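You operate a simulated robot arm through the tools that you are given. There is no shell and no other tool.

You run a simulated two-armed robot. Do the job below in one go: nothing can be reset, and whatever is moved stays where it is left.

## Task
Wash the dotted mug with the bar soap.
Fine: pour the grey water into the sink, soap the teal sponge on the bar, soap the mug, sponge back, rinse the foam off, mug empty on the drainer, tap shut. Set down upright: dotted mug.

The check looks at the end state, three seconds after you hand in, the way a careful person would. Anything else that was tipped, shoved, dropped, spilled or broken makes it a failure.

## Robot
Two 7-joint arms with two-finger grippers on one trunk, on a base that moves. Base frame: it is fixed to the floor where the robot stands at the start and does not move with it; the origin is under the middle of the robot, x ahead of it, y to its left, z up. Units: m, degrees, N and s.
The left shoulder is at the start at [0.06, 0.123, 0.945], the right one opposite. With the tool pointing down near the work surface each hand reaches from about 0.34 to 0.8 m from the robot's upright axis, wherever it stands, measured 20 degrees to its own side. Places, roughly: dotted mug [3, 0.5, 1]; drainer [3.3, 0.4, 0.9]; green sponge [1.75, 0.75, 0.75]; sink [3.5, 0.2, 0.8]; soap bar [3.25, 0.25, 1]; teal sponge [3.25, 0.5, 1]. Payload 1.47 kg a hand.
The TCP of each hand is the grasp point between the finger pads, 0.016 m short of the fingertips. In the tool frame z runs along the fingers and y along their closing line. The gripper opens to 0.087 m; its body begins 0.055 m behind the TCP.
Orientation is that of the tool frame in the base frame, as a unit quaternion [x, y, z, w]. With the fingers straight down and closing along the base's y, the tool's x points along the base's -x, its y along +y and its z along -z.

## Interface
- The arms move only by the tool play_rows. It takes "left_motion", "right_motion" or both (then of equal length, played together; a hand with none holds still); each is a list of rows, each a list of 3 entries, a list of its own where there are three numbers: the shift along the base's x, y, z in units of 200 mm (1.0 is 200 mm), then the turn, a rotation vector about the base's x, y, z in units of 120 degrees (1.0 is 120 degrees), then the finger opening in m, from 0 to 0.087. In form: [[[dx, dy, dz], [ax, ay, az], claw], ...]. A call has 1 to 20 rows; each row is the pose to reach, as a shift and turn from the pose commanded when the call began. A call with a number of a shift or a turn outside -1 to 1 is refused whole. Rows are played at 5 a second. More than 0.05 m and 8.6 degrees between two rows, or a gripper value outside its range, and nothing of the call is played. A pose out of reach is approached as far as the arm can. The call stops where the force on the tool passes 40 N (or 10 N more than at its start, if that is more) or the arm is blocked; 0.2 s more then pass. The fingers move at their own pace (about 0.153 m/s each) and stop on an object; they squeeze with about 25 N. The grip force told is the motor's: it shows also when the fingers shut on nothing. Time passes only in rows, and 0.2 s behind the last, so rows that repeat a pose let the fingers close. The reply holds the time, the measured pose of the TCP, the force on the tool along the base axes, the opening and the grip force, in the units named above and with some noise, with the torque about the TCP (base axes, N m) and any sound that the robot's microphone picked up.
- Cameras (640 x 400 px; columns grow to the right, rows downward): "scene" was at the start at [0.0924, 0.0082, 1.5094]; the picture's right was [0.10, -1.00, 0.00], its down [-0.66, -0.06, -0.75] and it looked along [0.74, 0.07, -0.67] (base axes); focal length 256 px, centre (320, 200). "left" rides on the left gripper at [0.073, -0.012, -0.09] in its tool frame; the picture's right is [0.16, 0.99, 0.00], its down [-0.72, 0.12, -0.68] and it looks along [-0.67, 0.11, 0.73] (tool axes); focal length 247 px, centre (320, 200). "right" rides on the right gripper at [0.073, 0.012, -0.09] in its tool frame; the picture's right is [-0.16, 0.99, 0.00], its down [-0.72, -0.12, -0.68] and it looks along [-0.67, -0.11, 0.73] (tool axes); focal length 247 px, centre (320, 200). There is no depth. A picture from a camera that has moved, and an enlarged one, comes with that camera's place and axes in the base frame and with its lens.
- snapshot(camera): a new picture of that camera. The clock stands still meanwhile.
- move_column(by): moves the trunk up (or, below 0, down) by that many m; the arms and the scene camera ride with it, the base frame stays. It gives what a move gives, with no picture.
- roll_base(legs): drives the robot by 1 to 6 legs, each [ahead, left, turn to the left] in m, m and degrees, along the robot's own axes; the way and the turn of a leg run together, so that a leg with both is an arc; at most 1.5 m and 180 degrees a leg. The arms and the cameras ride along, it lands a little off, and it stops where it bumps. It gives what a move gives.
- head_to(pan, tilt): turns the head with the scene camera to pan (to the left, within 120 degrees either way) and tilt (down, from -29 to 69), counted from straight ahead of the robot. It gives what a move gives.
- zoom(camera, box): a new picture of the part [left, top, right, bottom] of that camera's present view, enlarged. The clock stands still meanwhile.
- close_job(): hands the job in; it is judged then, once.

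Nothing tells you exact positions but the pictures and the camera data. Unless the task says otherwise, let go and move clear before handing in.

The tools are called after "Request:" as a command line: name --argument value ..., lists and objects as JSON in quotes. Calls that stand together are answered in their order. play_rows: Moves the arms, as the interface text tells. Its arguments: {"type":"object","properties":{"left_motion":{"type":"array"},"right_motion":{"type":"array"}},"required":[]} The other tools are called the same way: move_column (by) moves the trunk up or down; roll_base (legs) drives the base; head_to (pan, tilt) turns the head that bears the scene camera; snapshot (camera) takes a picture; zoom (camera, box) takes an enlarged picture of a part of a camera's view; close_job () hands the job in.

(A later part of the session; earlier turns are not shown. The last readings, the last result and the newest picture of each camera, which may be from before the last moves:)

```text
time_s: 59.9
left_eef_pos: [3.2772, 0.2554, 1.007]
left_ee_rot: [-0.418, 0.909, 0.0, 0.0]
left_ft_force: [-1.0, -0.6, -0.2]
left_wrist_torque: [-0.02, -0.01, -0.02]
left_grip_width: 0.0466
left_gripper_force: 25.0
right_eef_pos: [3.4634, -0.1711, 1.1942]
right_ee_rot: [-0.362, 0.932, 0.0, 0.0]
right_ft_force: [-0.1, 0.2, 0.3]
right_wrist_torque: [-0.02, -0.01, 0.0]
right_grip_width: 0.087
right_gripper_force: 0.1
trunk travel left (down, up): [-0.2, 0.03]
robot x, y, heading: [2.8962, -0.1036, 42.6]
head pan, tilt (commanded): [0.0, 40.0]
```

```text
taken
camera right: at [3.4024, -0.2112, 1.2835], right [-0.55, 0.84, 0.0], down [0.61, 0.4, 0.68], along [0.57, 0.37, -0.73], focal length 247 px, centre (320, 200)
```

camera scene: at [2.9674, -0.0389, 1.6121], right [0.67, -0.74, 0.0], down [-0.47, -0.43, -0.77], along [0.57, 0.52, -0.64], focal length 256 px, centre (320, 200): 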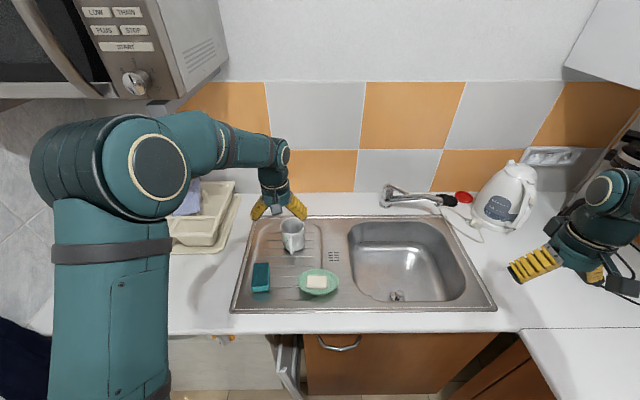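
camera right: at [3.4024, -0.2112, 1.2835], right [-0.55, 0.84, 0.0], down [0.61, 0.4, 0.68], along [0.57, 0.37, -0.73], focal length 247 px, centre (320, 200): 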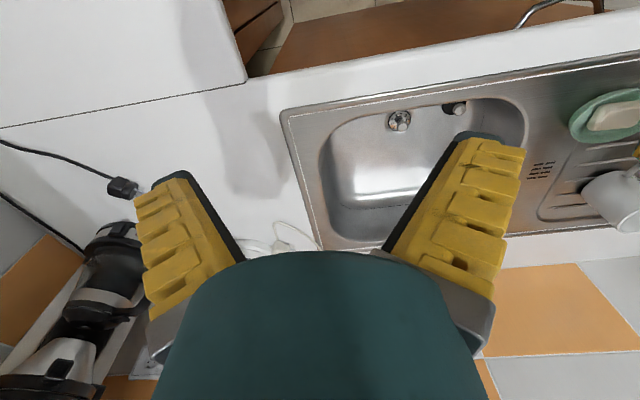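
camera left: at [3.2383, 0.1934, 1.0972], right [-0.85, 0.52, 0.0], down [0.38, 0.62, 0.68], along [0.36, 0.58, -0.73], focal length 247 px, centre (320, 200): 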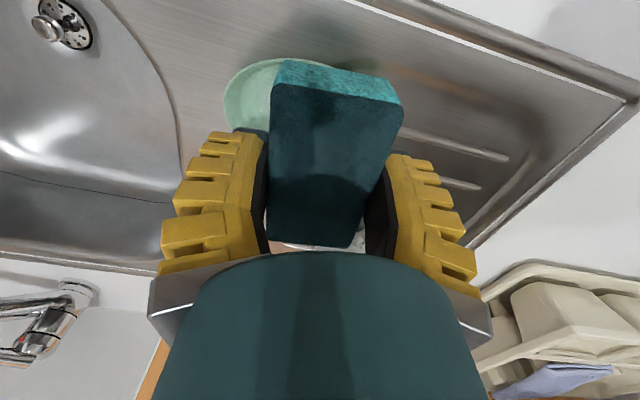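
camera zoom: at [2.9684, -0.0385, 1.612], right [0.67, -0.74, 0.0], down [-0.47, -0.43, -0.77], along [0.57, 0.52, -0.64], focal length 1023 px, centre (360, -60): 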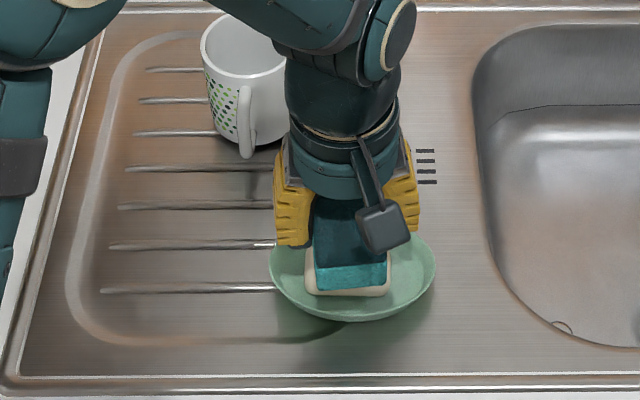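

The sponge is above the bar. Lowering slowly until light contact.

Request:
play_rows --left_motion '[[[0, 0, -0.1], [0, 0, 0], 0.02], [[0, 0, -0.16], [0, 0, 0], 0.02], [[0, 0, -0.18], [0, 0, 0], 0.02], [[0, 0, -0.2], [0, 0, 0], 0.02]]'

Request:
zoom --camera "scene" --box '[270, 240, 366, 300]'

```text
time_s: 60.9
left_eef_pos: [3.2766, 0.2557, 0.9675]
left_ee_rot: [-0.417, 0.909, 0.001, 0.0]
left_ft_force: [-0.5, 0.3, -0.1]
left_wrist_torque: [0.02, -0.01, -0.03]
left_grip_width: 0.0468
left_gripper_force: 25.3
right_eef_pos: [3.4657, -0.1723, 1.1943]
right_ee_rot: [-0.362, 0.932, -0.001, 0.001]
right_ft_force: [2.0, -0.4, 0.7]
right_wrist_torque: [-0.04, -0.02, 0.0]
right_grip_width: 0.087
right_gripper_force: 0.2
trunk travel left (down, up): [-0.2, 0.03]
robot x, y, heading: [2.9033, -0.1053, 42.4]
head pan, tilt (commanded): [0.0, 40.0]
```

```text
6.67 times, centred on (318, 270) of scene
camera zoom: at [2.9691, -0.0392, 1.612], right [0.67, -0.74, 0.0], down [-0.47, -0.43, -0.77], along [0.57, 0.52, -0.64], focal length 1705 px, centre (333, -267)
```

zoom: 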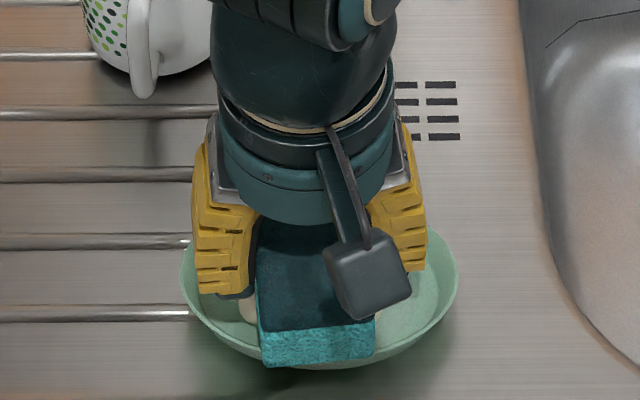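

Not yet touching. I'll shift 9 mm rearward to centre over the dish and continue down in fine steps.

Request:
play_rows --left_motion '[[[0.033, 0.03, 0], [0, 0, 0], 0.02], [[0.033, 0.03, -0.02], [0, 0, 0], 0.02], [[0.033, 0.03, -0.035], [0, 0, 0], 0.02]]'

```text
time_s: 61.7
left_eef_pos: [3.2817, 0.2614, 0.9613]
left_ee_rot: [-0.417, 0.909, 0.0, 0.0]
left_ft_force: [-0.4, 0.0, 0.0]
left_wrist_torque: [-0.01, 0.04, 0.01]
left_grip_width: 0.0468
left_gripper_force: 25.3
right_eef_pos: [3.4641, -0.1716, 1.1934]
right_ee_rot: [-0.361, 0.932, 0.0, 0.0]
right_ft_force: [-0.6, -1.1, -0.6]
right_wrist_torque: [-0.02, -0.01, -0.05]
right_grip_width: 0.087
right_gripper_force: 0.1
trunk travel left (down, up): [-0.2, 0.03]
robot x, y, heading: [2.8976, -0.1056, 42.5]
head pan, tilt (commanded): [0.0, 40.0]
```

Request:
play_rows --left_motion '[[[0, 0, -0.01], [0, 0, 0], 0.02], [[0, 0, -0.02], [0, 0, 0], 0.02]]'

```text
time_s: 62.3
left_eef_pos: [3.2837, 0.2619, 0.9575]
left_ee_rot: [-0.417, 0.909, 0.0, 0.001]
left_ft_force: [-0.9, -0.2, -0.4]
left_wrist_torque: [0.03, -0.01, 0.03]
left_grip_width: 0.0465
left_gripper_force: 25.0
right_eef_pos: [3.4647, -0.1718, 1.1935]
right_ee_rot: [-0.361, 0.933, 0.0, 0.0]
right_ft_force: [0.0, 0.1, 0.1]
right_wrist_torque: [-0.02, 0.01, 0.03]
right_grip_width: 0.0872
right_gripper_force: 0.1
trunk travel left (down, up): [-0.2, 0.03]
robot x, y, heading: [2.8998, -0.1056, 42.4]
head pan, tilt (commanded): [0.0, 40.0]
```

Request:
play_rows --left_motion '[[[0, 0, -0.01], [0, 0, 0], 0.02], [[0, 0, -0.02], [0, 0, 0], 0.02]]'

Request:
zoom --camera "scene" --box '[270, 240, 366, 300]'

Request:
snapshot --camera "right"

```text
time_s: 62.9
left_eef_pos: [3.2842, 0.2624, 0.9535]
left_ee_rot: [-0.417, 0.909, 0.0, -0.001]
left_ft_force: [-0.5, -0.2, -0.4]
left_wrist_torque: [-0.01, 0.01, -0.01]
left_grip_width: 0.0464
left_gripper_force: 25.6
right_eef_pos: [3.4647, -0.1725, 1.1933]
right_ee_rot: [-0.362, 0.932, 0.0, 0.0]
right_ft_force: [1.1, 0.2, -0.9]
right_wrist_torque: [-0.03, 0.04, -0.02]
right_grip_width: 0.0869
right_gripper_force: 0.0
trunk travel left (down, up): [-0.2, 0.03]
robot x, y, heading: [2.9, -0.1043, 42.2]
head pan, tilt (commanded): [0.0, 40.0]
```

```text
6.67 times, centred on (318, 270) of scene
camera zoom: at [2.969, -0.0392, 1.612], right [0.67, -0.74, 0.0], down [-0.47, -0.43, -0.77], along [0.57, 0.52, -0.64], focal length 1705 px, centre (333, -267)
```

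zoom: 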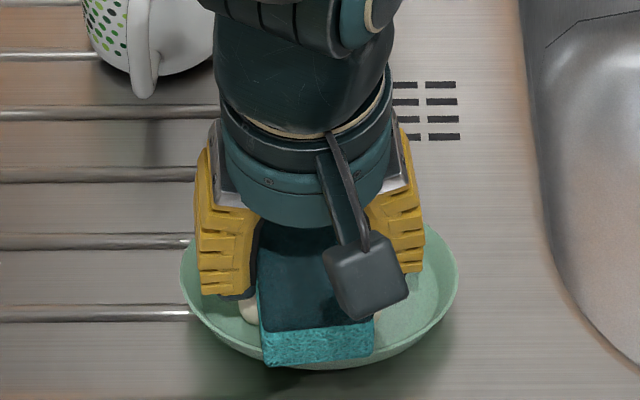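

```text
taken
camera right: at [3.4028, -0.2119, 1.2833], right [-0.55, 0.84, 0.0], down [0.61, 0.4, 0.68], along [0.57, 0.37, -0.73], focal length 247 px, centre (320, 200)
```

right: 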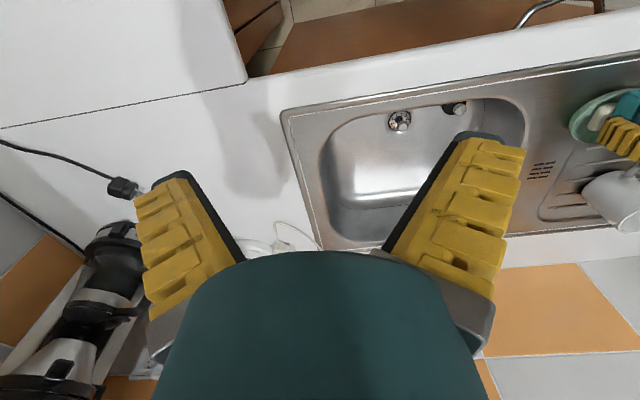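

Request:
zoom --camera "right" --box '[544, 70, 640, 130]'

Request:
snapshot --camera "left"

```text
6.67 times, centred on (592, 100) of right
camera zoom: at [3.4028, -0.2119, 1.2833], right [-0.55, 0.84, 0.0], down [0.61, 0.4, 0.68], along [0.57, 0.37, -0.73], focal length 1646 px, centre (-1493, 867)
```

zoom: 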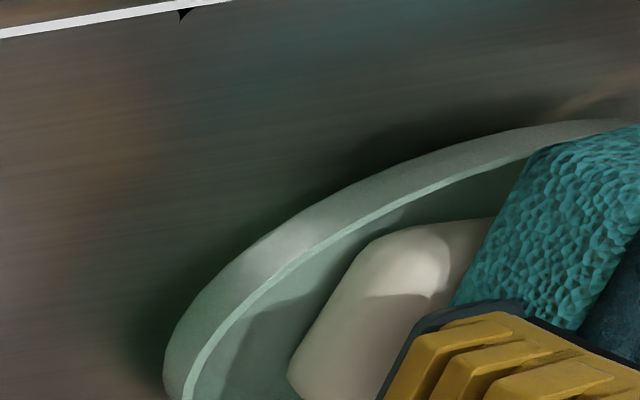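

```text
taken
camera left: at [3.245, 0.2003, 1.0427], right [-0.85, 0.52, 0.0], down [0.38, 0.62, 0.68], along [0.36, 0.58, -0.73], focal length 247 px, centre (320, 200)
```

left: 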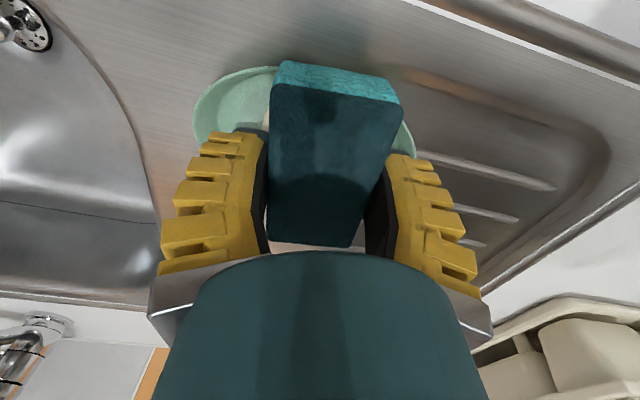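

Request:
play_rows --left_motion '[[[0, 0, -0.01], [0, 0, 0], 0.02], [[0, 0, -0.02], [0, 0, 0], 0.02]]'

Request:
zoom --camera "right" --box '[544, 70, 640, 130]'

```text
time_s: 63.5
left_eef_pos: [3.2839, 0.2606, 0.951]
left_ee_rot: [-0.417, 0.909, 0.0, 0.003]
left_ft_force: [-1.4, 1.2, 22.4]
left_wrist_torque: [0.03, 0.01, 0.02]
left_grip_width: 0.0485
left_gripper_force: 24.9
right_eef_pos: [3.4635, -0.1709, 1.1948]
right_ee_rot: [-0.362, 0.932, 0.0, 0.001]
right_ft_force: [-0.4, -0.4, 0.5]
right_wrist_torque: [0.01, -0.01, -0.01]
right_grip_width: 0.0872
right_gripper_force: 0.1
trunk travel left (down, up): [-0.2, 0.03]
robot x, y, heading: [2.8973, -0.0998, 42.5]
head pan, tilt (commanded): [0.0, 40.0]
```

```text
6.67 times, centred on (592, 100) of right
camera zoom: at [3.4017, -0.2128, 1.2839], right [-0.55, 0.84, 0.0], down [0.61, 0.4, 0.68], along [0.57, 0.37, -0.73], focal length 1646 px, centre (-1493, 867)
```

zoom: 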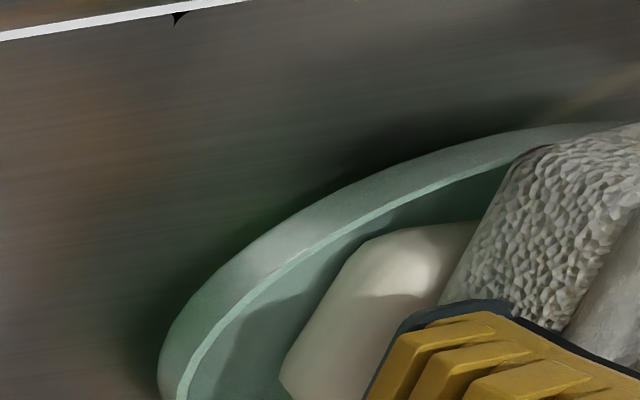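

The sponge turned white and foamy on contact with the bar – it's soaped. I'll lift off and inspect.

Request:
play_rows --left_motion '[[[0, 0, 0.02], [0, 0, 0], 0.02], [[0, 0, 0.1], [0, 0, 0], 0.02], [[0, 0, 0.25], [0, 0, 0], 0.02], [[0, 0, 0.4], [0, 0, 0], 0.02], [[0, 0, 0.4], [0, 0, 0], 0.02]]'

Request:
zoom --camera "scene" --box '[230, 215, 390, 315]'

Request:
snapshot --camera "left"

Request:
zoom --camera "right" --box '[480, 60, 640, 160]'

```text
time_s: 64.7
left_eef_pos: [3.2839, 0.2596, 1.0285]
left_ee_rot: [-0.417, 0.909, 0.0, 0.0]
left_ft_force: [0.5, 0.1, -0.2]
left_wrist_torque: [-0.01, -0.02, -0.02]
left_grip_width: 0.0469
left_gripper_force: 24.9
right_eef_pos: [3.4654, -0.1715, 1.195]
right_ee_rot: [-0.361, 0.932, 0.0, 0.0]
right_ft_force: [-0.5, -0.3, 0.4]
right_wrist_torque: [-0.04, -0.03, 0.03]
right_grip_width: 0.0869
right_gripper_force: 0.1
trunk travel left (down, up): [-0.2, 0.03]
robot x, y, heading: [2.9002, -0.102, 42.6]
head pan, tilt (commanded): [0.0, 40.0]
```

```text
4.00 times, centred on (310, 265) of scene
camera zoom: at [2.9694, -0.039, 1.612], right [0.67, -0.74, 0.0], down [-0.48, -0.43, -0.77], along [0.57, 0.52, -0.64], focal length 1023 px, centre (360, -60)
```

zoom: 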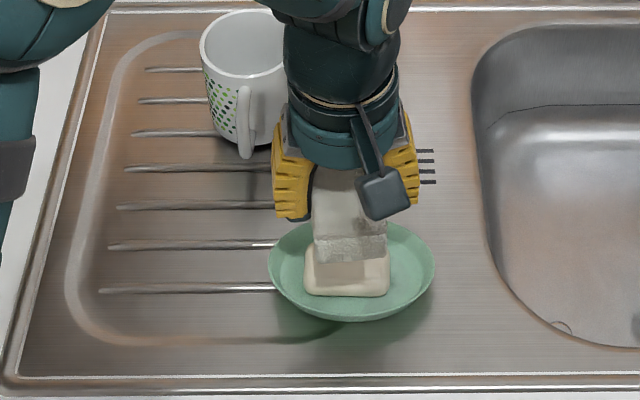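

```text
taken
camera left: at [3.2445, 0.1988, 1.1174], right [-0.85, 0.52, 0.0], down [0.38, 0.62, 0.68], along [0.36, 0.58, -0.73], focal length 247 px, centre (320, 200)
```

left: 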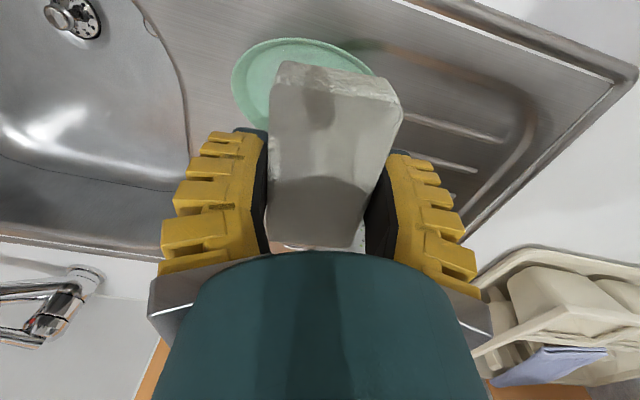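

```text
4.00 times, centred on (560, 110) of right
camera zoom: at [3.4032, -0.2117, 1.2831], right [-0.55, 0.84, 0.0], down [0.61, 0.4, 0.68], along [0.57, 0.37, -0.73], focal length 988 px, centre (-640, 560)
```

zoom: 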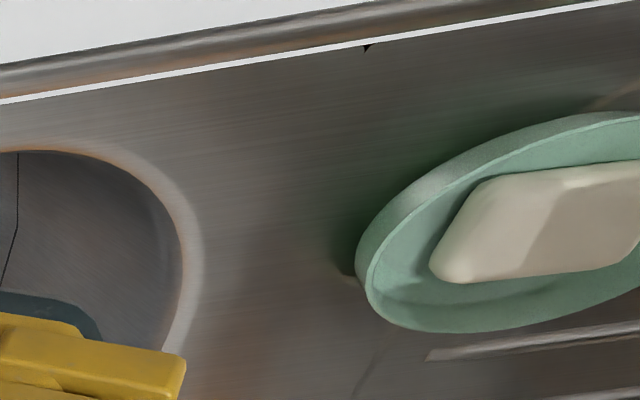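

The sponge is fully soaped, and soap and dish haven't moved. Next I'll press it straight down on the mug's rim (a stable push), then see how the foam spreads.

Request:
play_rows --left_motion '[[[0, 0, 0.15], [0, 0, 0], 0.02], [[0, 0, 0.3], [0, 0, 0], 0.02], [[0.063, 0.172, 0.3], [0, 0, 0], 0.02], [[0.126, 0.345, 0.3], [0, 0, 0], 0.02], [[0.189, 0.517, 0.3], [0, 0, 0], 0.02], [[0.252, 0.69, 0.3], [0, 0, 0], 0.02], [[0.3155, 0.862, 0.3], [0, 0, 0], 0.02], [[0.3155, 0.862, 0.3], [0, 0, 0], 0.02]]'

Request:
snapshot --camera "left"

Request:
zoom --camera "scene" --box '[230, 175, 390, 275]'

Request:
zoom --camera "right" --box '[480, 100, 640, 200]'

```text
time_s: 66.5
left_eef_pos: [3.3465, 0.4327, 1.0901]
left_ee_rot: [-0.417, 0.909, 0.0, -0.001]
left_ft_force: [0.0, -0.5, -0.7]
left_wrist_torque: [0.01, 0.04, 0.02]
left_grip_width: 0.0466
left_gripper_force: 24.7
right_eef_pos: [3.4657, -0.1726, 1.1944]
right_ee_rot: [-0.362, 0.932, 0.0, 0.0]
right_ft_force: [-1.0, -0.6, -0.1]
right_wrist_torque: [-0.01, -0.03, -0.03]
right_grip_width: 0.0866
right_gripper_force: 0.1
trunk travel left (down, up): [-0.2, 0.03]
robot x, y, heading: [2.9007, -0.1036, 42.2]
head pan, tilt (commanded): [0.0, 40.0]
```

```text
taken
camera left: at [3.3084, 0.3713, 1.1792], right [-0.85, 0.52, 0.0], down [0.38, 0.62, 0.68], along [0.36, 0.58, -0.73], focal length 247 px, centre (320, 200)
```

left: 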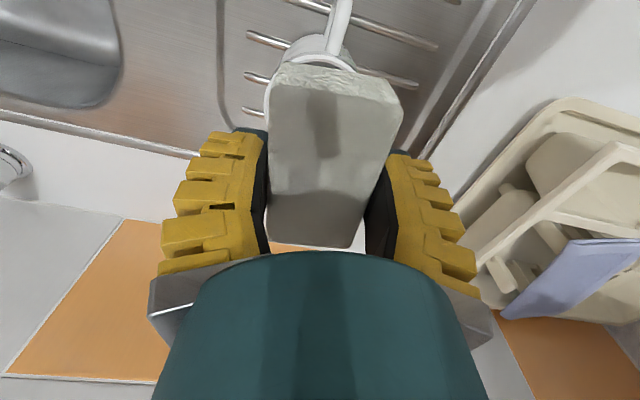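

```text
4.00 times, centred on (310, 225) of scene
camera zoom: at [2.9685, -0.0401, 1.6121], right [0.67, -0.74, 0.0], down [-0.47, -0.43, -0.77], along [0.57, 0.52, -0.64], focal length 1023 px, centre (360, 100)
```

zoom: 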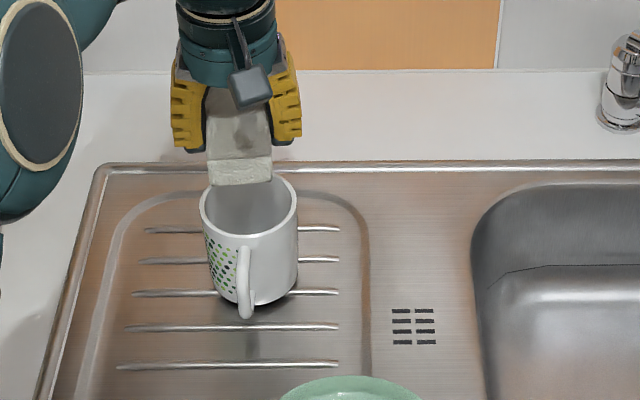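

```text
4.00 times, centred on (560, 150) of right
camera zoom: at [3.4025, -0.2127, 1.2834], right [-0.55, 0.84, 0.0], down [0.61, 0.4, 0.68], along [0.57, 0.37, -0.73], focal length 988 px, centre (-640, 400)
```

zoom: 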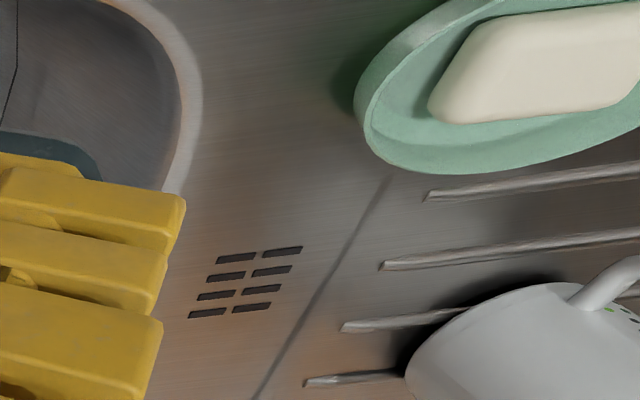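

Aligned above the rim. Lowering to contact.

Request:
play_rows --left_motion '[[[0, 0, -0.12], [0, 0, 0], 0.02], [[0, 0, -0.22], [0, 0, 0], 0.02], [[0, 0, -0.27], [0, 0, 0], 0.02], [[0, 0, -0.285], [0, 0, 0], 0.02], [[0, 0, -0.295], [0, 0, 0], 0.02]]'

Request:
zoom --camera "scene" --box '[230, 175, 390, 275]'

```text
time_s: 67.7
left_eef_pos: [3.346, 0.4346, 1.0302]
left_ee_rot: [-0.417, 0.909, -0.001, 0.0]
left_ft_force: [0.1, -1.0, 0.1]
left_wrist_torque: [0.01, -0.01, -0.04]
left_grip_width: 0.0465
left_gripper_force: 24.7
right_eef_pos: [3.4646, -0.1724, 1.1942]
right_ee_rot: [-0.361, 0.932, 0.0, 0.0]
right_ft_force: [-0.2, -0.3, -0.2]
right_wrist_torque: [0.03, 0.0, -0.04]
right_grip_width: 0.0869
right_gripper_force: 0.1
trunk travel left (down, up): [-0.2, 0.03]
robot x, y, heading: [2.9036, -0.1035, 42.5]
head pan, tilt (commanded): [0.0, 40.0]
```

```text
4.00 times, centred on (310, 225) of scene
camera zoom: at [2.9691, -0.0391, 1.612], right [0.67, -0.74, 0.0], down [-0.47, -0.43, -0.77], along [0.57, 0.52, -0.64], focal length 1023 px, centre (360, 100)
```

zoom: 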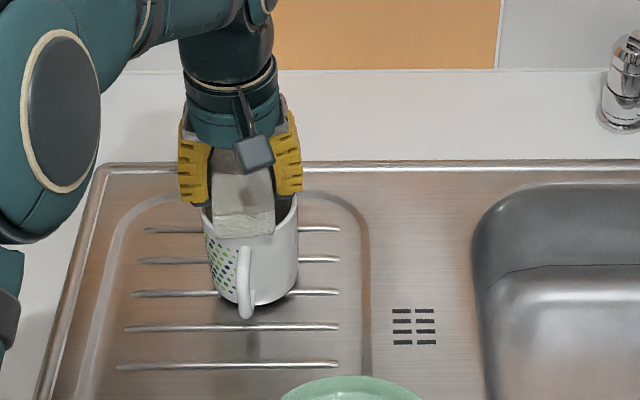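

Request:
play_rows --left_motion '[[[0, 0, -0.01], [0, 0, 0], 0.02], [[0, 0, -0.015], [0, 0, 0], 0.02]]'

```text
time_s: 68.3
left_eef_pos: [3.3458, 0.4342, 1.0257]
left_ee_rot: [-0.417, 0.909, 0.0, 0.0]
left_ft_force: [-0.2, 0.1, 0.6]
left_wrist_torque: [0.04, -0.02, 0.0]
left_grip_width: 0.0468
left_gripper_force: 25.1
right_eef_pos: [3.4639, -0.1712, 1.1945]
right_ee_rot: [-0.362, 0.932, 0.0, 0.0]
right_ft_force: [-0.3, 0.4, 0.2]
right_wrist_torque: [-0.03, 0.01, -0.02]
right_grip_width: 0.0872
right_gripper_force: 0.2
trunk travel left (down, up): [-0.2, 0.03]
robot x, y, heading: [2.8992, -0.1019, 42.7]
head pan, tilt (commanded): [0.0, 40.0]
```

Request:
play_rows --left_motion '[[[0, 0, -0.008], [0, 0, 0], 0.02], [[0, 0, -0.012], [0, 0, 0], 0.02]]'

Request:
zoom --camera "scene" --box '[260, 195, 340, 245]'

```text
time_s: 68.9
left_eef_pos: [3.3465, 0.4329, 1.0233]
left_ee_rot: [-0.417, 0.909, 0.0, 0.0]
left_ft_force: [0.1, -0.4, -0.1]
left_wrist_torque: [-0.02, 0.0, -0.01]
left_grip_width: 0.0466
left_gripper_force: 24.7
right_eef_pos: [3.4647, -0.1726, 1.1939]
right_ee_rot: [-0.362, 0.932, 0.001, 0.0]
right_ft_force: [-0.6, 1.0, -0.2]
right_wrist_torque: [0.0, 0.0, 0.01]
right_grip_width: 0.0871
right_gripper_force: 0.0
trunk travel left (down, up): [-0.2, 0.03]
robot x, y, heading: [2.9021, -0.1042, 42.6]
head pan, tilt (commanded): [0.0, 40.0]
```

```text
8.00 times, centred on (300, 220) of scene
camera zoom: at [2.9691, -0.0392, 1.612], right [0.67, -0.74, 0.0], down [-0.47, -0.43, -0.77], along [0.57, 0.52, -0.64], focal length 2046 px, centre (480, 40)
```

zoom: 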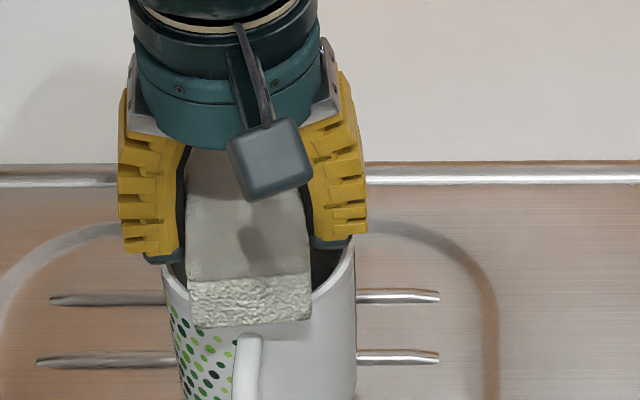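

Request:
play_rows --left_motion '[[[0, 0, -0.008], [0, 0, 0], 0.02], [[0, 0, -0.014], [0, 0, 0], 0.02]]'

Request:
play_rows --left_motion '[[[0, 0, -0.005], [0, 0, 0], 0.02], [[0, 0, -0.01], [0, 0, 0], 0.02]]'

Request:
zoom --camera "scene" --box '[260, 195, 340, 245]'

```text
time_s: 69.5
left_eef_pos: [3.346, 0.4352, 1.0221]
left_ee_rot: [-0.417, 0.909, 0.0, 0.0]
left_ft_force: [-0.5, -0.3, -0.2]
left_wrist_torque: [-0.01, -0.01, 0.01]
left_grip_width: 0.0467
left_gripper_force: 25.5
right_eef_pos: [3.464, -0.1719, 1.1947]
right_ee_rot: [-0.362, 0.932, 0.0, 0.0]
right_ft_force: [0.3, -0.6, 0.0]
right_wrist_torque: [-0.02, 0.03, 0.0]
right_grip_width: 0.0871
right_gripper_force: 0.0
trunk travel left (down, up): [-0.2, 0.03]
robot x, y, heading: [2.9035, -0.102, 42.1]
head pan, tilt (commanded): [0.0, 40.0]
```

```text
time_s: 70.1
left_eef_pos: [3.3454, 0.4335, 1.0206]
left_ee_rot: [-0.417, 0.909, 0.001, 0.0]
left_ft_force: [0.0, -0.2, -0.2]
left_wrist_torque: [-0.01, -0.02, 0.02]
left_grip_width: 0.0468
left_gripper_force: 25.0
right_eef_pos: [3.4639, -0.1725, 1.194]
right_ee_rot: [-0.362, 0.932, 0.0, 0.0]
right_ft_force: [0.1, 0.2, 1.1]
right_wrist_torque: [-0.02, 0.02, -0.01]
right_grip_width: 0.087
right_gripper_force: 0.0
trunk travel left (down, up): [-0.2, 0.03]
robot x, y, heading: [2.9028, -0.1036, 42.0]
head pan, tilt (commanded): [0.0, 40.0]
```

```text
8.00 times, centred on (300, 220) of scene
camera zoom: at [2.969, -0.0392, 1.612], right [0.67, -0.74, 0.0], down [-0.47, -0.43, -0.77], along [0.57, 0.52, -0.64], focal length 2046 px, centre (480, 40)
```

zoom: 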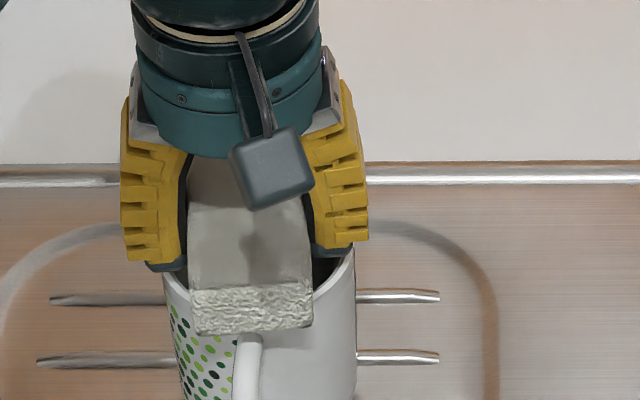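

Request:
play_rows --left_motion '[[[0, 0, -0.005], [0, 0, 0], 0.02], [[0, 0, -0.01], [0, 0, 0], 0.02], [[0, 0, -0.015], [0, 0, 0], 0.02]]'

Request:
zoom --camera "right" --box '[544, 140, 640, 200]'

```text
time_s: 70.9
left_eef_pos: [3.3475, 0.4328, 1.0188]
left_ee_rot: [-0.417, 0.909, 0.0, 0.002]
left_ft_force: [-1.4, 0.1, 15.4]
left_wrist_torque: [-0.13, 0.14, 0.02]
left_grip_width: 0.0475
left_gripper_force: 24.7
right_eef_pos: [3.4642, -0.1731, 1.1952]
right_ee_rot: [-0.362, 0.932, 0.001, 0.0]
right_ft_force: [0.0, 0.3, 0.1]
right_wrist_torque: [-0.03, -0.02, 0.02]
right_grip_width: 0.087
right_gripper_force: 0.0
trunk travel left (down, up): [-0.2, 0.03]
robot x, y, heading: [2.8993, -0.1033, 42.4]
head pan, tilt (commanded): [0.0, 40.0]
```

```text
6.67 times, centred on (592, 170) of right
camera zoom: at [3.4019, -0.2129, 1.2837], right [-0.55, 0.84, 0.0], down [0.61, 0.4, 0.68], along [0.57, 0.37, -0.73], focal length 1646 px, centre (-1493, 400)
```

zoom: 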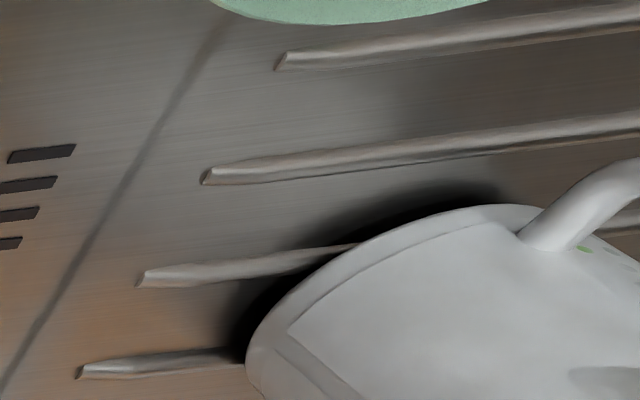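

Contact with 15 N. Let me see whether foam appears on the mug.

Request:
zoom --camera "scene" --box '[260, 195, 340, 245]'

Request:
snapshot --camera "left"

```text
8.00 times, centred on (300, 220) of scene
camera zoom: at [2.9678, -0.0405, 1.6123], right [0.67, -0.74, 0.0], down [-0.47, -0.43, -0.77], along [0.57, 0.52, -0.64], focal length 2046 px, centre (480, 40)
```

zoom: 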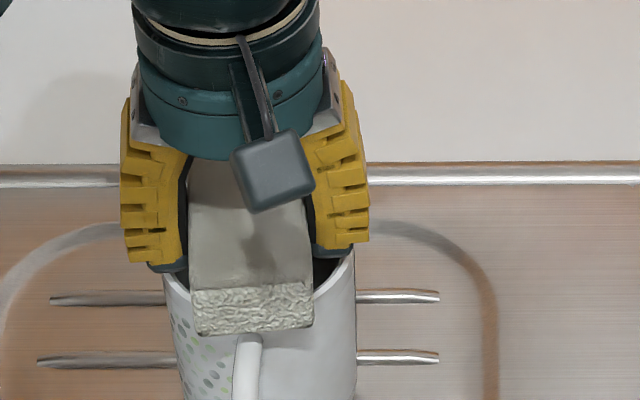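

```text
taken
camera left: at [3.3078, 0.3717, 1.1085], right [-0.85, 0.52, 0.0], down [0.38, 0.62, 0.68], along [0.36, 0.58, -0.73], focal length 247 px, centre (320, 200)
```

left: 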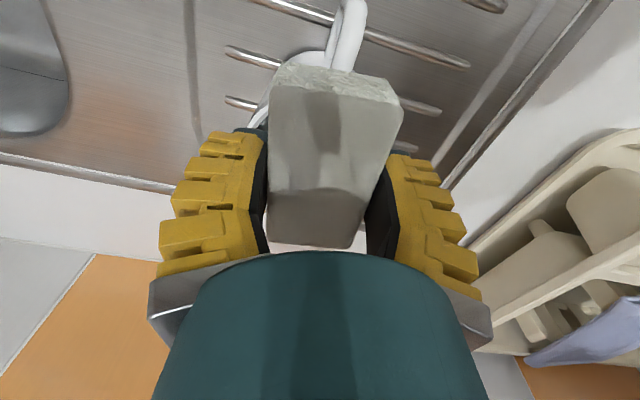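

The dots on the mug have already become veiled – soap is taking. I'll keep contact with tiny rubbing motions for a few seconds and compare.

Request:
play_rows --left_motion '[[[0, 0, 0], [0, 0, 0], 0.02], [[0.01, 0.01, 0], [0, 0, 0], 0.02], [[0.015, 0.015, 0], [0, 0, 0], 0.02], [[0.01, 0.01, 0], [0, 0, 0], 0.02], [[0, 0, 0], [0, 0, 0], 0.02], [[-0.01, -0.01, 0], [0, 0, 0], 0.02], [[-0.015, -0.015, 0], [0, 0, 0], 0.02], [[-0.01, -0.01, 0], [0, 0, 0], 0.02], [[0, 0, 0], [0, 0, 0], 0.02], [[0, 0, 0], [0, 0, 0], 0.02]]'

Request:
zoom --camera "scene" --box '[260, 195, 340, 245]'

```text
time_s: 73.1
left_eef_pos: [3.346, 0.432, 1.0173]
left_ee_rot: [-0.417, 0.909, 0.0, 0.0]
left_ft_force: [2.0, 1.0, 17.9]
left_wrist_torque: [-0.25, 0.22, -0.03]
left_grip_width: 0.048
left_gripper_force: 25.5
right_eef_pos: [3.4645, -0.173, 1.1951]
right_ee_rot: [-0.361, 0.932, 0.0, 0.002]
right_ft_force: [0.3, 0.3, 0.3]
right_wrist_torque: [-0.02, -0.01, 0.0]
right_grip_width: 0.087
right_gripper_force: 0.0
trunk travel left (down, up): [-0.2, 0.03]
robot x, y, heading: [2.9026, -0.1021, 42.3]
head pan, tilt (commanded): [0.0, 40.0]
```

```text
8.00 times, centred on (300, 220) of scene
camera zoom: at [2.9679, -0.0408, 1.6122], right [0.67, -0.74, 0.0], down [-0.47, -0.43, -0.77], along [0.57, 0.52, -0.64], focal length 2046 px, centre (480, 40)
```

zoom: 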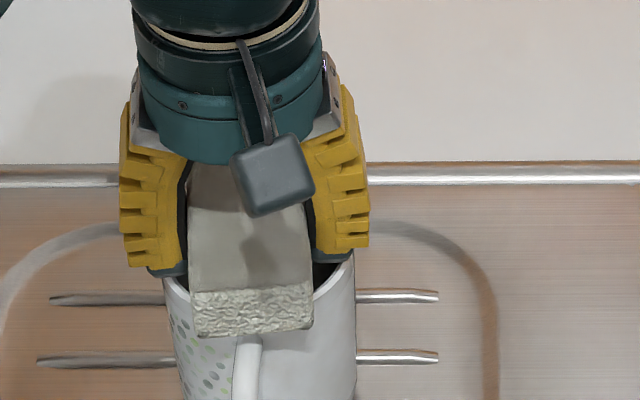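

Lifting off to inspect the mug.

Request:
play_rows --left_motion '[[[0, 0, 0.01], [0, 0, 0], 0.02], [[0, 0, 0.05], [0, 0, 0], 0.02], [[0, 0, 0.2], [0, 0, 0], 0.02], [[0, 0, 0.4], [0, 0, 0], 0.02], [[-0.1, 0.1, 0.4], [0, 0, 0], 0.02], [[-0.25, 0.2, 0.4], [0, 0, 0], 0.02]]'

Request:
zoom --camera "scene" --box '[260, 205, 340, 255]'

Request:
zoom --camera "right" --box '[544, 140, 640, 240]'

```text
time_s: 74.5
left_eef_pos: [3.2952, 0.4732, 1.0969]
left_ee_rot: [-0.417, 0.909, 0.0, 0.0]
left_ft_force: [0.8, -0.9, 0.0]
left_wrist_torque: [0.02, -0.01, 0.01]
left_grip_width: 0.0471
left_gripper_force: 25.3
right_eef_pos: [3.4644, -0.172, 1.1952]
right_ee_rot: [-0.362, 0.932, 0.0, 0.001]
right_ft_force: [-0.6, 0.4, 0.5]
right_wrist_torque: [-0.02, -0.04, -0.02]
right_grip_width: 0.0869
right_gripper_force: 0.0
trunk travel left (down, up): [-0.2, 0.03]
robot x, y, heading: [2.8979, -0.1047, 42.9]
head pan, tilt (commanded): [0.0, 40.0]
```

```text
8.00 times, centred on (300, 230) of scene
camera zoom: at [2.9677, -0.0391, 1.6121], right [0.67, -0.74, 0.0], down [-0.47, -0.43, -0.77], along [0.57, 0.52, -0.64], focal length 2046 px, centre (480, -40)
```

zoom: 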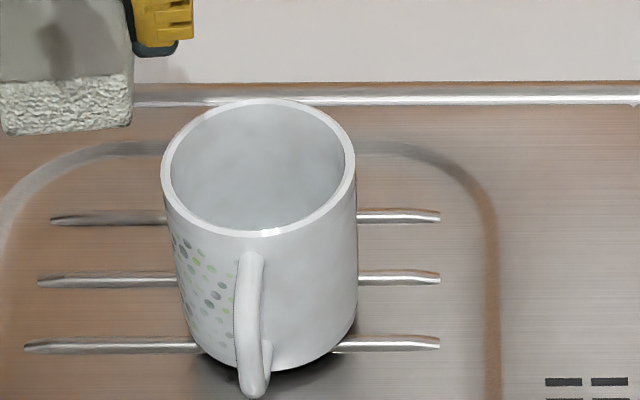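

```text
4.00 times, centred on (592, 190) of right
camera zoom: at [3.4018, -0.2118, 1.2837], right [-0.55, 0.84, 0.0], down [0.61, 0.4, 0.68], along [0.57, 0.37, -0.73], focal length 988 px, centre (-768, 240)
```

zoom: 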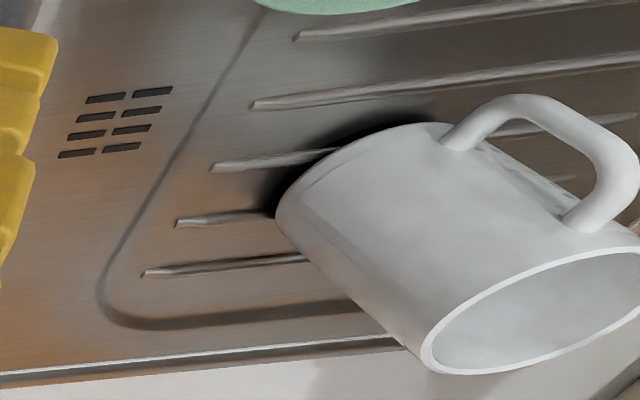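

The mug shows a soapy film inside and out. Now I return the sponge to its original place at (3.184, 0.406).

Request:
play_rows --left_motion '[[[-0.185, -0.112, 0], [0, 0, 0], 0.02], [[-0.37, -0.225, 0], [0, 0, 0], 0.02], [[-0.5545, -0.337, 0], [0, 0, 0], 0.02], [[-0.5545, -0.337, -0.2], [0, 0, 0], 0.02], [[-0.5545, -0.337, -0.4], [0, 0, 0], 0.02], [[-0.5545, -0.337, -0.6], [0, 0, 0], 0.02], [[-0.5545, -0.337, -0.75], [0, 0, 0], 0.02], [[-0.5545, -0.337, -0.81], [0, 0, 0], 0.02], [[-0.5545, -0.337, -0.81], [0, 0, 0], 0.02]]'

Request:
zoom --camera "scene" --box '[210, 225, 338, 305]'

```text
time_s: 76.5
left_eef_pos: [3.1873, 0.4058, 0.9338]
left_ee_rot: [-0.417, 0.909, 0.0, 0.0]
left_ft_force: [0.0, -0.4, 0.4]
left_wrist_torque: [-0.01, -0.02, -0.01]
left_grip_width: 0.047
left_gripper_force: 24.7
right_eef_pos: [3.4646, -0.1704, 1.1933]
right_ee_rot: [-0.361, 0.933, 0.001, 0.0]
right_ft_force: [-0.4, -0.3, -0.3]
right_wrist_torque: [0.0, 0.0, -0.02]
right_grip_width: 0.0871
right_gripper_force: 0.0
trunk travel left (down, up): [-0.2, 0.03]
robot x, y, heading: [2.8983, -0.1014, 42.7]
head pan, tilt (commanded): [0.0, 40.0]
```

```text
5.00 times, centred on (274, 265) of scene
camera zoom: at [2.9689, -0.0392, 1.612], right [0.67, -0.74, 0.0], down [-0.47, -0.43, -0.77], along [0.57, 0.52, -0.64], focal length 1279 px, centre (550, -125)
```

zoom: 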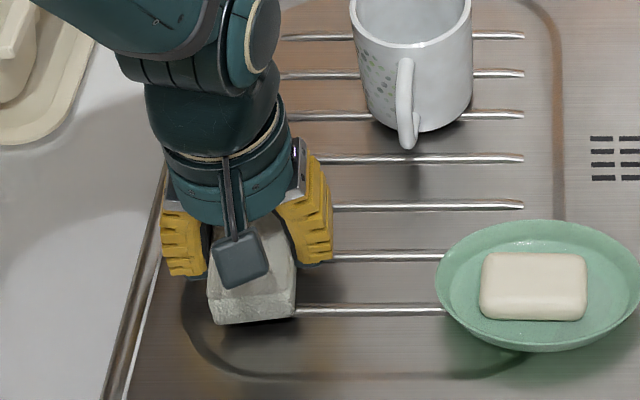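

Request:
play_rows --left_motion '[[[-0.012, 0, -0.02], [0, 0, 0], 0.02], [[-0.012, 0, -0.035], [0, 0, 0], 0.02], [[-0.012, 0, -0.045], [0, 0, 0], 0.02]]'

Request:
play_rows --left_motion '[[[0, 0, -0.007], [0, 0, 0], 0.02], [[0, 0, -0.013], [0, 0, 0], 0.02]]'

```text
time_s: 77.3
left_eef_pos: [3.1837, 0.4072, 0.9252]
left_ee_rot: [-0.418, 0.909, 0.0, 0.0]
left_ft_force: [-2.5, -0.5, 8.4]
left_wrist_torque: [-0.35, 0.29, 0.02]
left_grip_width: 0.0473
left_gripper_force: 24.6
right_eef_pos: [3.4646, -0.1721, 1.1942]
right_ee_rot: [-0.361, 0.933, 0.0, 0.0]
right_ft_force: [0.4, 0.3, 0.6]
right_wrist_torque: [-0.01, -0.01, -0.01]
right_grip_width: 0.0869
right_gripper_force: 0.1
trunk travel left (down, up): [-0.2, 0.03]
robot x, y, heading: [2.9035, -0.1031, 42.6]
head pan, tilt (commanded): [0.0, 40.0]
```

```text
time_s: 77.9
left_eef_pos: [3.1841, 0.406, 0.923]
left_ee_rot: [-0.417, 0.909, 0.001, 0.003]
left_ft_force: [-1.3, 1.1, 21.6]
left_wrist_torque: [-0.04, 0.1, 0.01]
left_grip_width: 0.0488
left_gripper_force: 24.7
right_eef_pos: [3.462, -0.1724, 1.1937]
right_ee_rot: [-0.362, 0.932, 0.001, 0.0]
right_ft_force: [-0.4, 1.0, -0.1]
right_wrist_torque: [-0.02, 0.05, -0.01]
right_grip_width: 0.087
right_gripper_force: 0.1
trunk travel left (down, up): [-0.2, 0.03]
robot x, y, heading: [2.8985, -0.1068, 42.4]
head pan, tilt (commanded): [0.0, 40.0]
```

The sponge is seated. Releasing and lifting the left hand away.

Request:
play_rows --left_motion '[[[0, 0, 0.008], [0, 0, 0], 0.05], [[0, 0, 0.008], [0, 0, 0], 0.065], [[0, 0, 0.008], [0, 0, 0], 0.075], [[0, 0, 0.1], [0, 0, 0], 0.075], [[0, 0, 0.3], [0, 0, 0], 0.075], [[0, 0, 0.5], [0, 0, 0], 0.075], [[0, 0, 0.7], [0, 0, 0], 0.075], [[-0.1, 0.1, 0.9], [0, 0, 0], 0.075]]'

Request:
snapshot --camera "left"

Request:
snapshot --camera "scene"

Request:
zoom --camera "scene" --box '[230, 235, 358, 315]'

```text
time_s: 79.7
left_eef_pos: [3.162, 0.4273, 1.1021]
left_ee_rot: [-0.417, 0.909, 0.0, 0.0]
left_ft_force: [-0.5, 0.2, 0.3]
left_wrist_torque: [0.01, -0.04, 0.01]
left_grip_width: 0.0777
left_gripper_force: 2.4
right_eef_pos: [3.4632, -0.1709, 1.1945]
right_ee_rot: [-0.361, 0.932, -0.001, 0.001]
right_ft_force: [-0.2, -0.2, 1.0]
right_wrist_torque: [-0.04, -0.03, -0.03]
right_grip_width: 0.0867
right_gripper_force: 0.1
trunk travel left (down, up): [-0.2, 0.03]
robot x, y, heading: [2.9007, -0.1034, 42.3]
head pan, tilt (commanded): [0.0, 40.0]
```

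```text
taken
camera left: at [3.1223, 0.3655, 1.1922], right [-0.85, 0.52, 0.0], down [0.38, 0.62, 0.68], along [0.36, 0.58, -0.73], focal length 247 px, centre (320, 200)
```

left: 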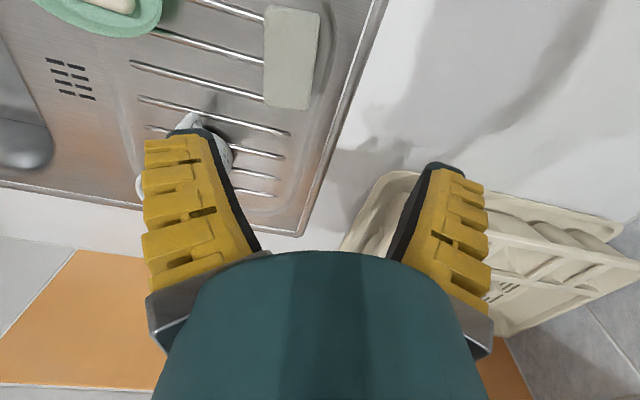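

```text
taken
camera scene: at [2.9672, -0.0389, 1.6121], right [0.67, -0.74, 0.0], down [-0.47, -0.43, -0.77], along [0.57, 0.52, -0.64], focal length 256 px, centre (320, 200)
```

scene: 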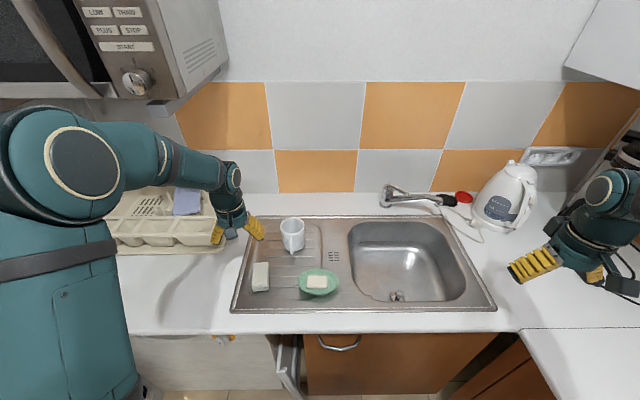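

```text
5.00 times, centred on (294, 275) of scene
camera zoom: at [2.9672, -0.0389, 1.6121], right [0.67, -0.74, 0.0], down [-0.47, -0.43, -0.77], along [0.57, 0.52, -0.64], focal length 1279 px, centre (450, -175)
```

zoom: 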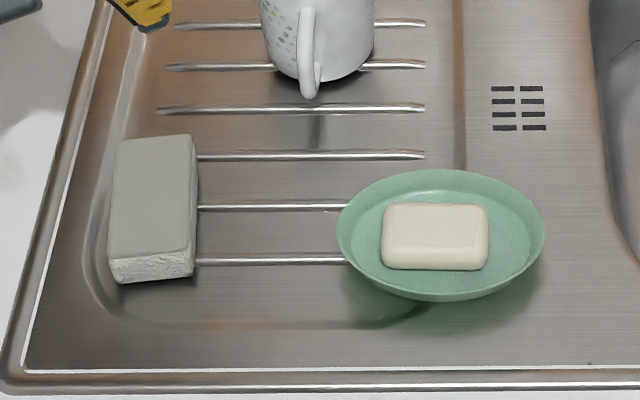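

The sponge is back on its spot. Next is the tap: I'll measure the spout and lever more exactly.

Request:
zoom --camera "scene" --box '[370, 165, 466, 225]'

Request:
zoom --camera "scene" --box '[340, 160, 500, 260]'

```text
6.67 times, centred on (418, 195) of scene
camera zoom: at [2.9672, -0.0389, 1.6121], right [0.67, -0.74, 0.0], down [-0.47, -0.43, -0.77], along [0.57, 0.52, -0.64], focal length 1705 px, centre (-333, 233)
```

zoom: 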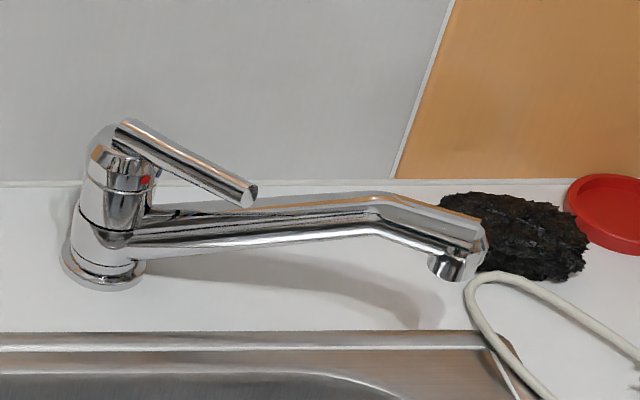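

```text
4.00 times, centred on (420, 210) of scene
camera zoom: at [2.9672, -0.0389, 1.6121], right [0.67, -0.74, 0.0], down [-0.47, -0.43, -0.77], along [0.57, 0.52, -0.64], focal length 1023 px, centre (-80, 160)
```

zoom: 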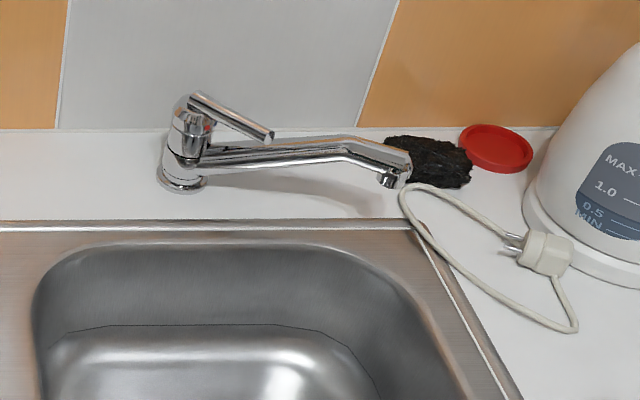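

Spout outlet ≈ (a 0.806, l −0.433, z 0.98), body ≈ (a 0.90, l −0.27), lever tip ≈ (a 0.841, l −0.325, z 1.01) in my frame. I'll close the right fingers, pitch the hand forward 60° and approach to the right side of the spout tip.

Request:
play_rows --right_motion '[[[0.1, 0.025, 0], [0.042, -0.046, 0], 0.04], [[0.2, 0.05, 0], [0.084, -0.092, 0], 0.0], [[0.31, 0.08, -0.05], [0.126, -0.138, 0], 0.0], [[0.41, 0.105, -0.1], [0.1685, -0.1845, 0], 0.0], [[0.51, 0.13, -0.15], [0.21, -0.23, 0], 0.0], [[0.62, 0.16, -0.2], [0.253, -0.277, 0], 0.0], [[0.72, 0.185, -0.25], [0.295, -0.323, 0], 0.0], [[0.824, 0.21, -0.3], [0.337, -0.369, 0], 0.0], [[0.824, 0.21, -0.3], [0.337, -0.369, 0], 0.0]]'

Request:
head_to --pan -15 --tilt 40

Request:
snapshot --camera "scene"

Request:
snapshot --camera "right"

```text
time_s: 81.7
left_eef_pos: [3.1619, 0.4271, 1.1012]
left_ee_rot: [-0.417, 0.909, 0.0, -0.001]
left_ft_force: [0.5, 0.1, -0.7]
left_wrist_torque: [-0.02, 0.0, 0.0]
left_grip_width: 0.0776
left_gripper_force: 1.8
right_eef_pos: [3.629, -0.1298, 1.1351]
right_ee_rot: [-0.313, 0.808, 0.18, 0.466]
right_ft_force: [-0.6, 0.2, 0.9]
right_wrist_torque: [0.0, 0.0, 0.0]
right_grip_width: 0.0002
right_gripper_force: 24.8
trunk travel left (down, up): [-0.2, 0.03]
robot x, y, heading: [2.8934, -0.1038, 42.5]
head pan, tilt (commanded): [0.0, 40.0]
```

```text
time_s: 82.5
left_eef_pos: [3.1626, 0.426, 1.1026]
left_ee_rot: [-0.417, 0.909, 0.0, 0.0]
left_ft_force: [0.4, -0.2, -0.2]
left_wrist_torque: [-0.02, -0.01, 0.01]
left_grip_width: 0.0778
left_gripper_force: 2.3
right_eef_pos: [3.6289, -0.1297, 1.1352]
right_ee_rot: [-0.313, 0.807, 0.181, 0.467]
right_ft_force: [0.8, 0.1, 0.6]
right_wrist_torque: [-0.01, -0.05, -0.01]
right_grip_width: 0.0
right_gripper_force: 25.0
trunk travel left (down, up): [-0.2, 0.03]
robot x, y, heading: [2.899, -0.1005, 42.3]
head pan, tilt (commanded): [-15.0, 40.0]
```

```text
taken
camera scene: at [2.9817, -0.0574, 1.612], right [0.46, -0.89, 0.0], down [-0.57, -0.3, -0.77], along [0.68, 0.35, -0.64], focal length 256 px, centre (320, 200)
```

scene: 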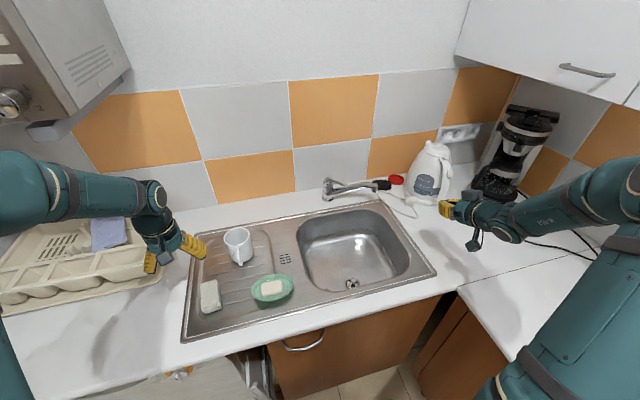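

```text
taken
camera right: at [3.5363, -0.1975, 1.1159], right [-0.61, 0.78, 0.14], down [-0.09, -0.24, 0.97], along [0.79, 0.57, 0.21], focal length 247 px, centre (320, 200)
```

right: 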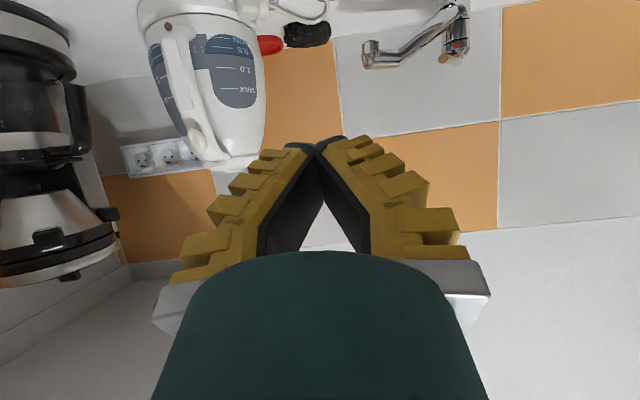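

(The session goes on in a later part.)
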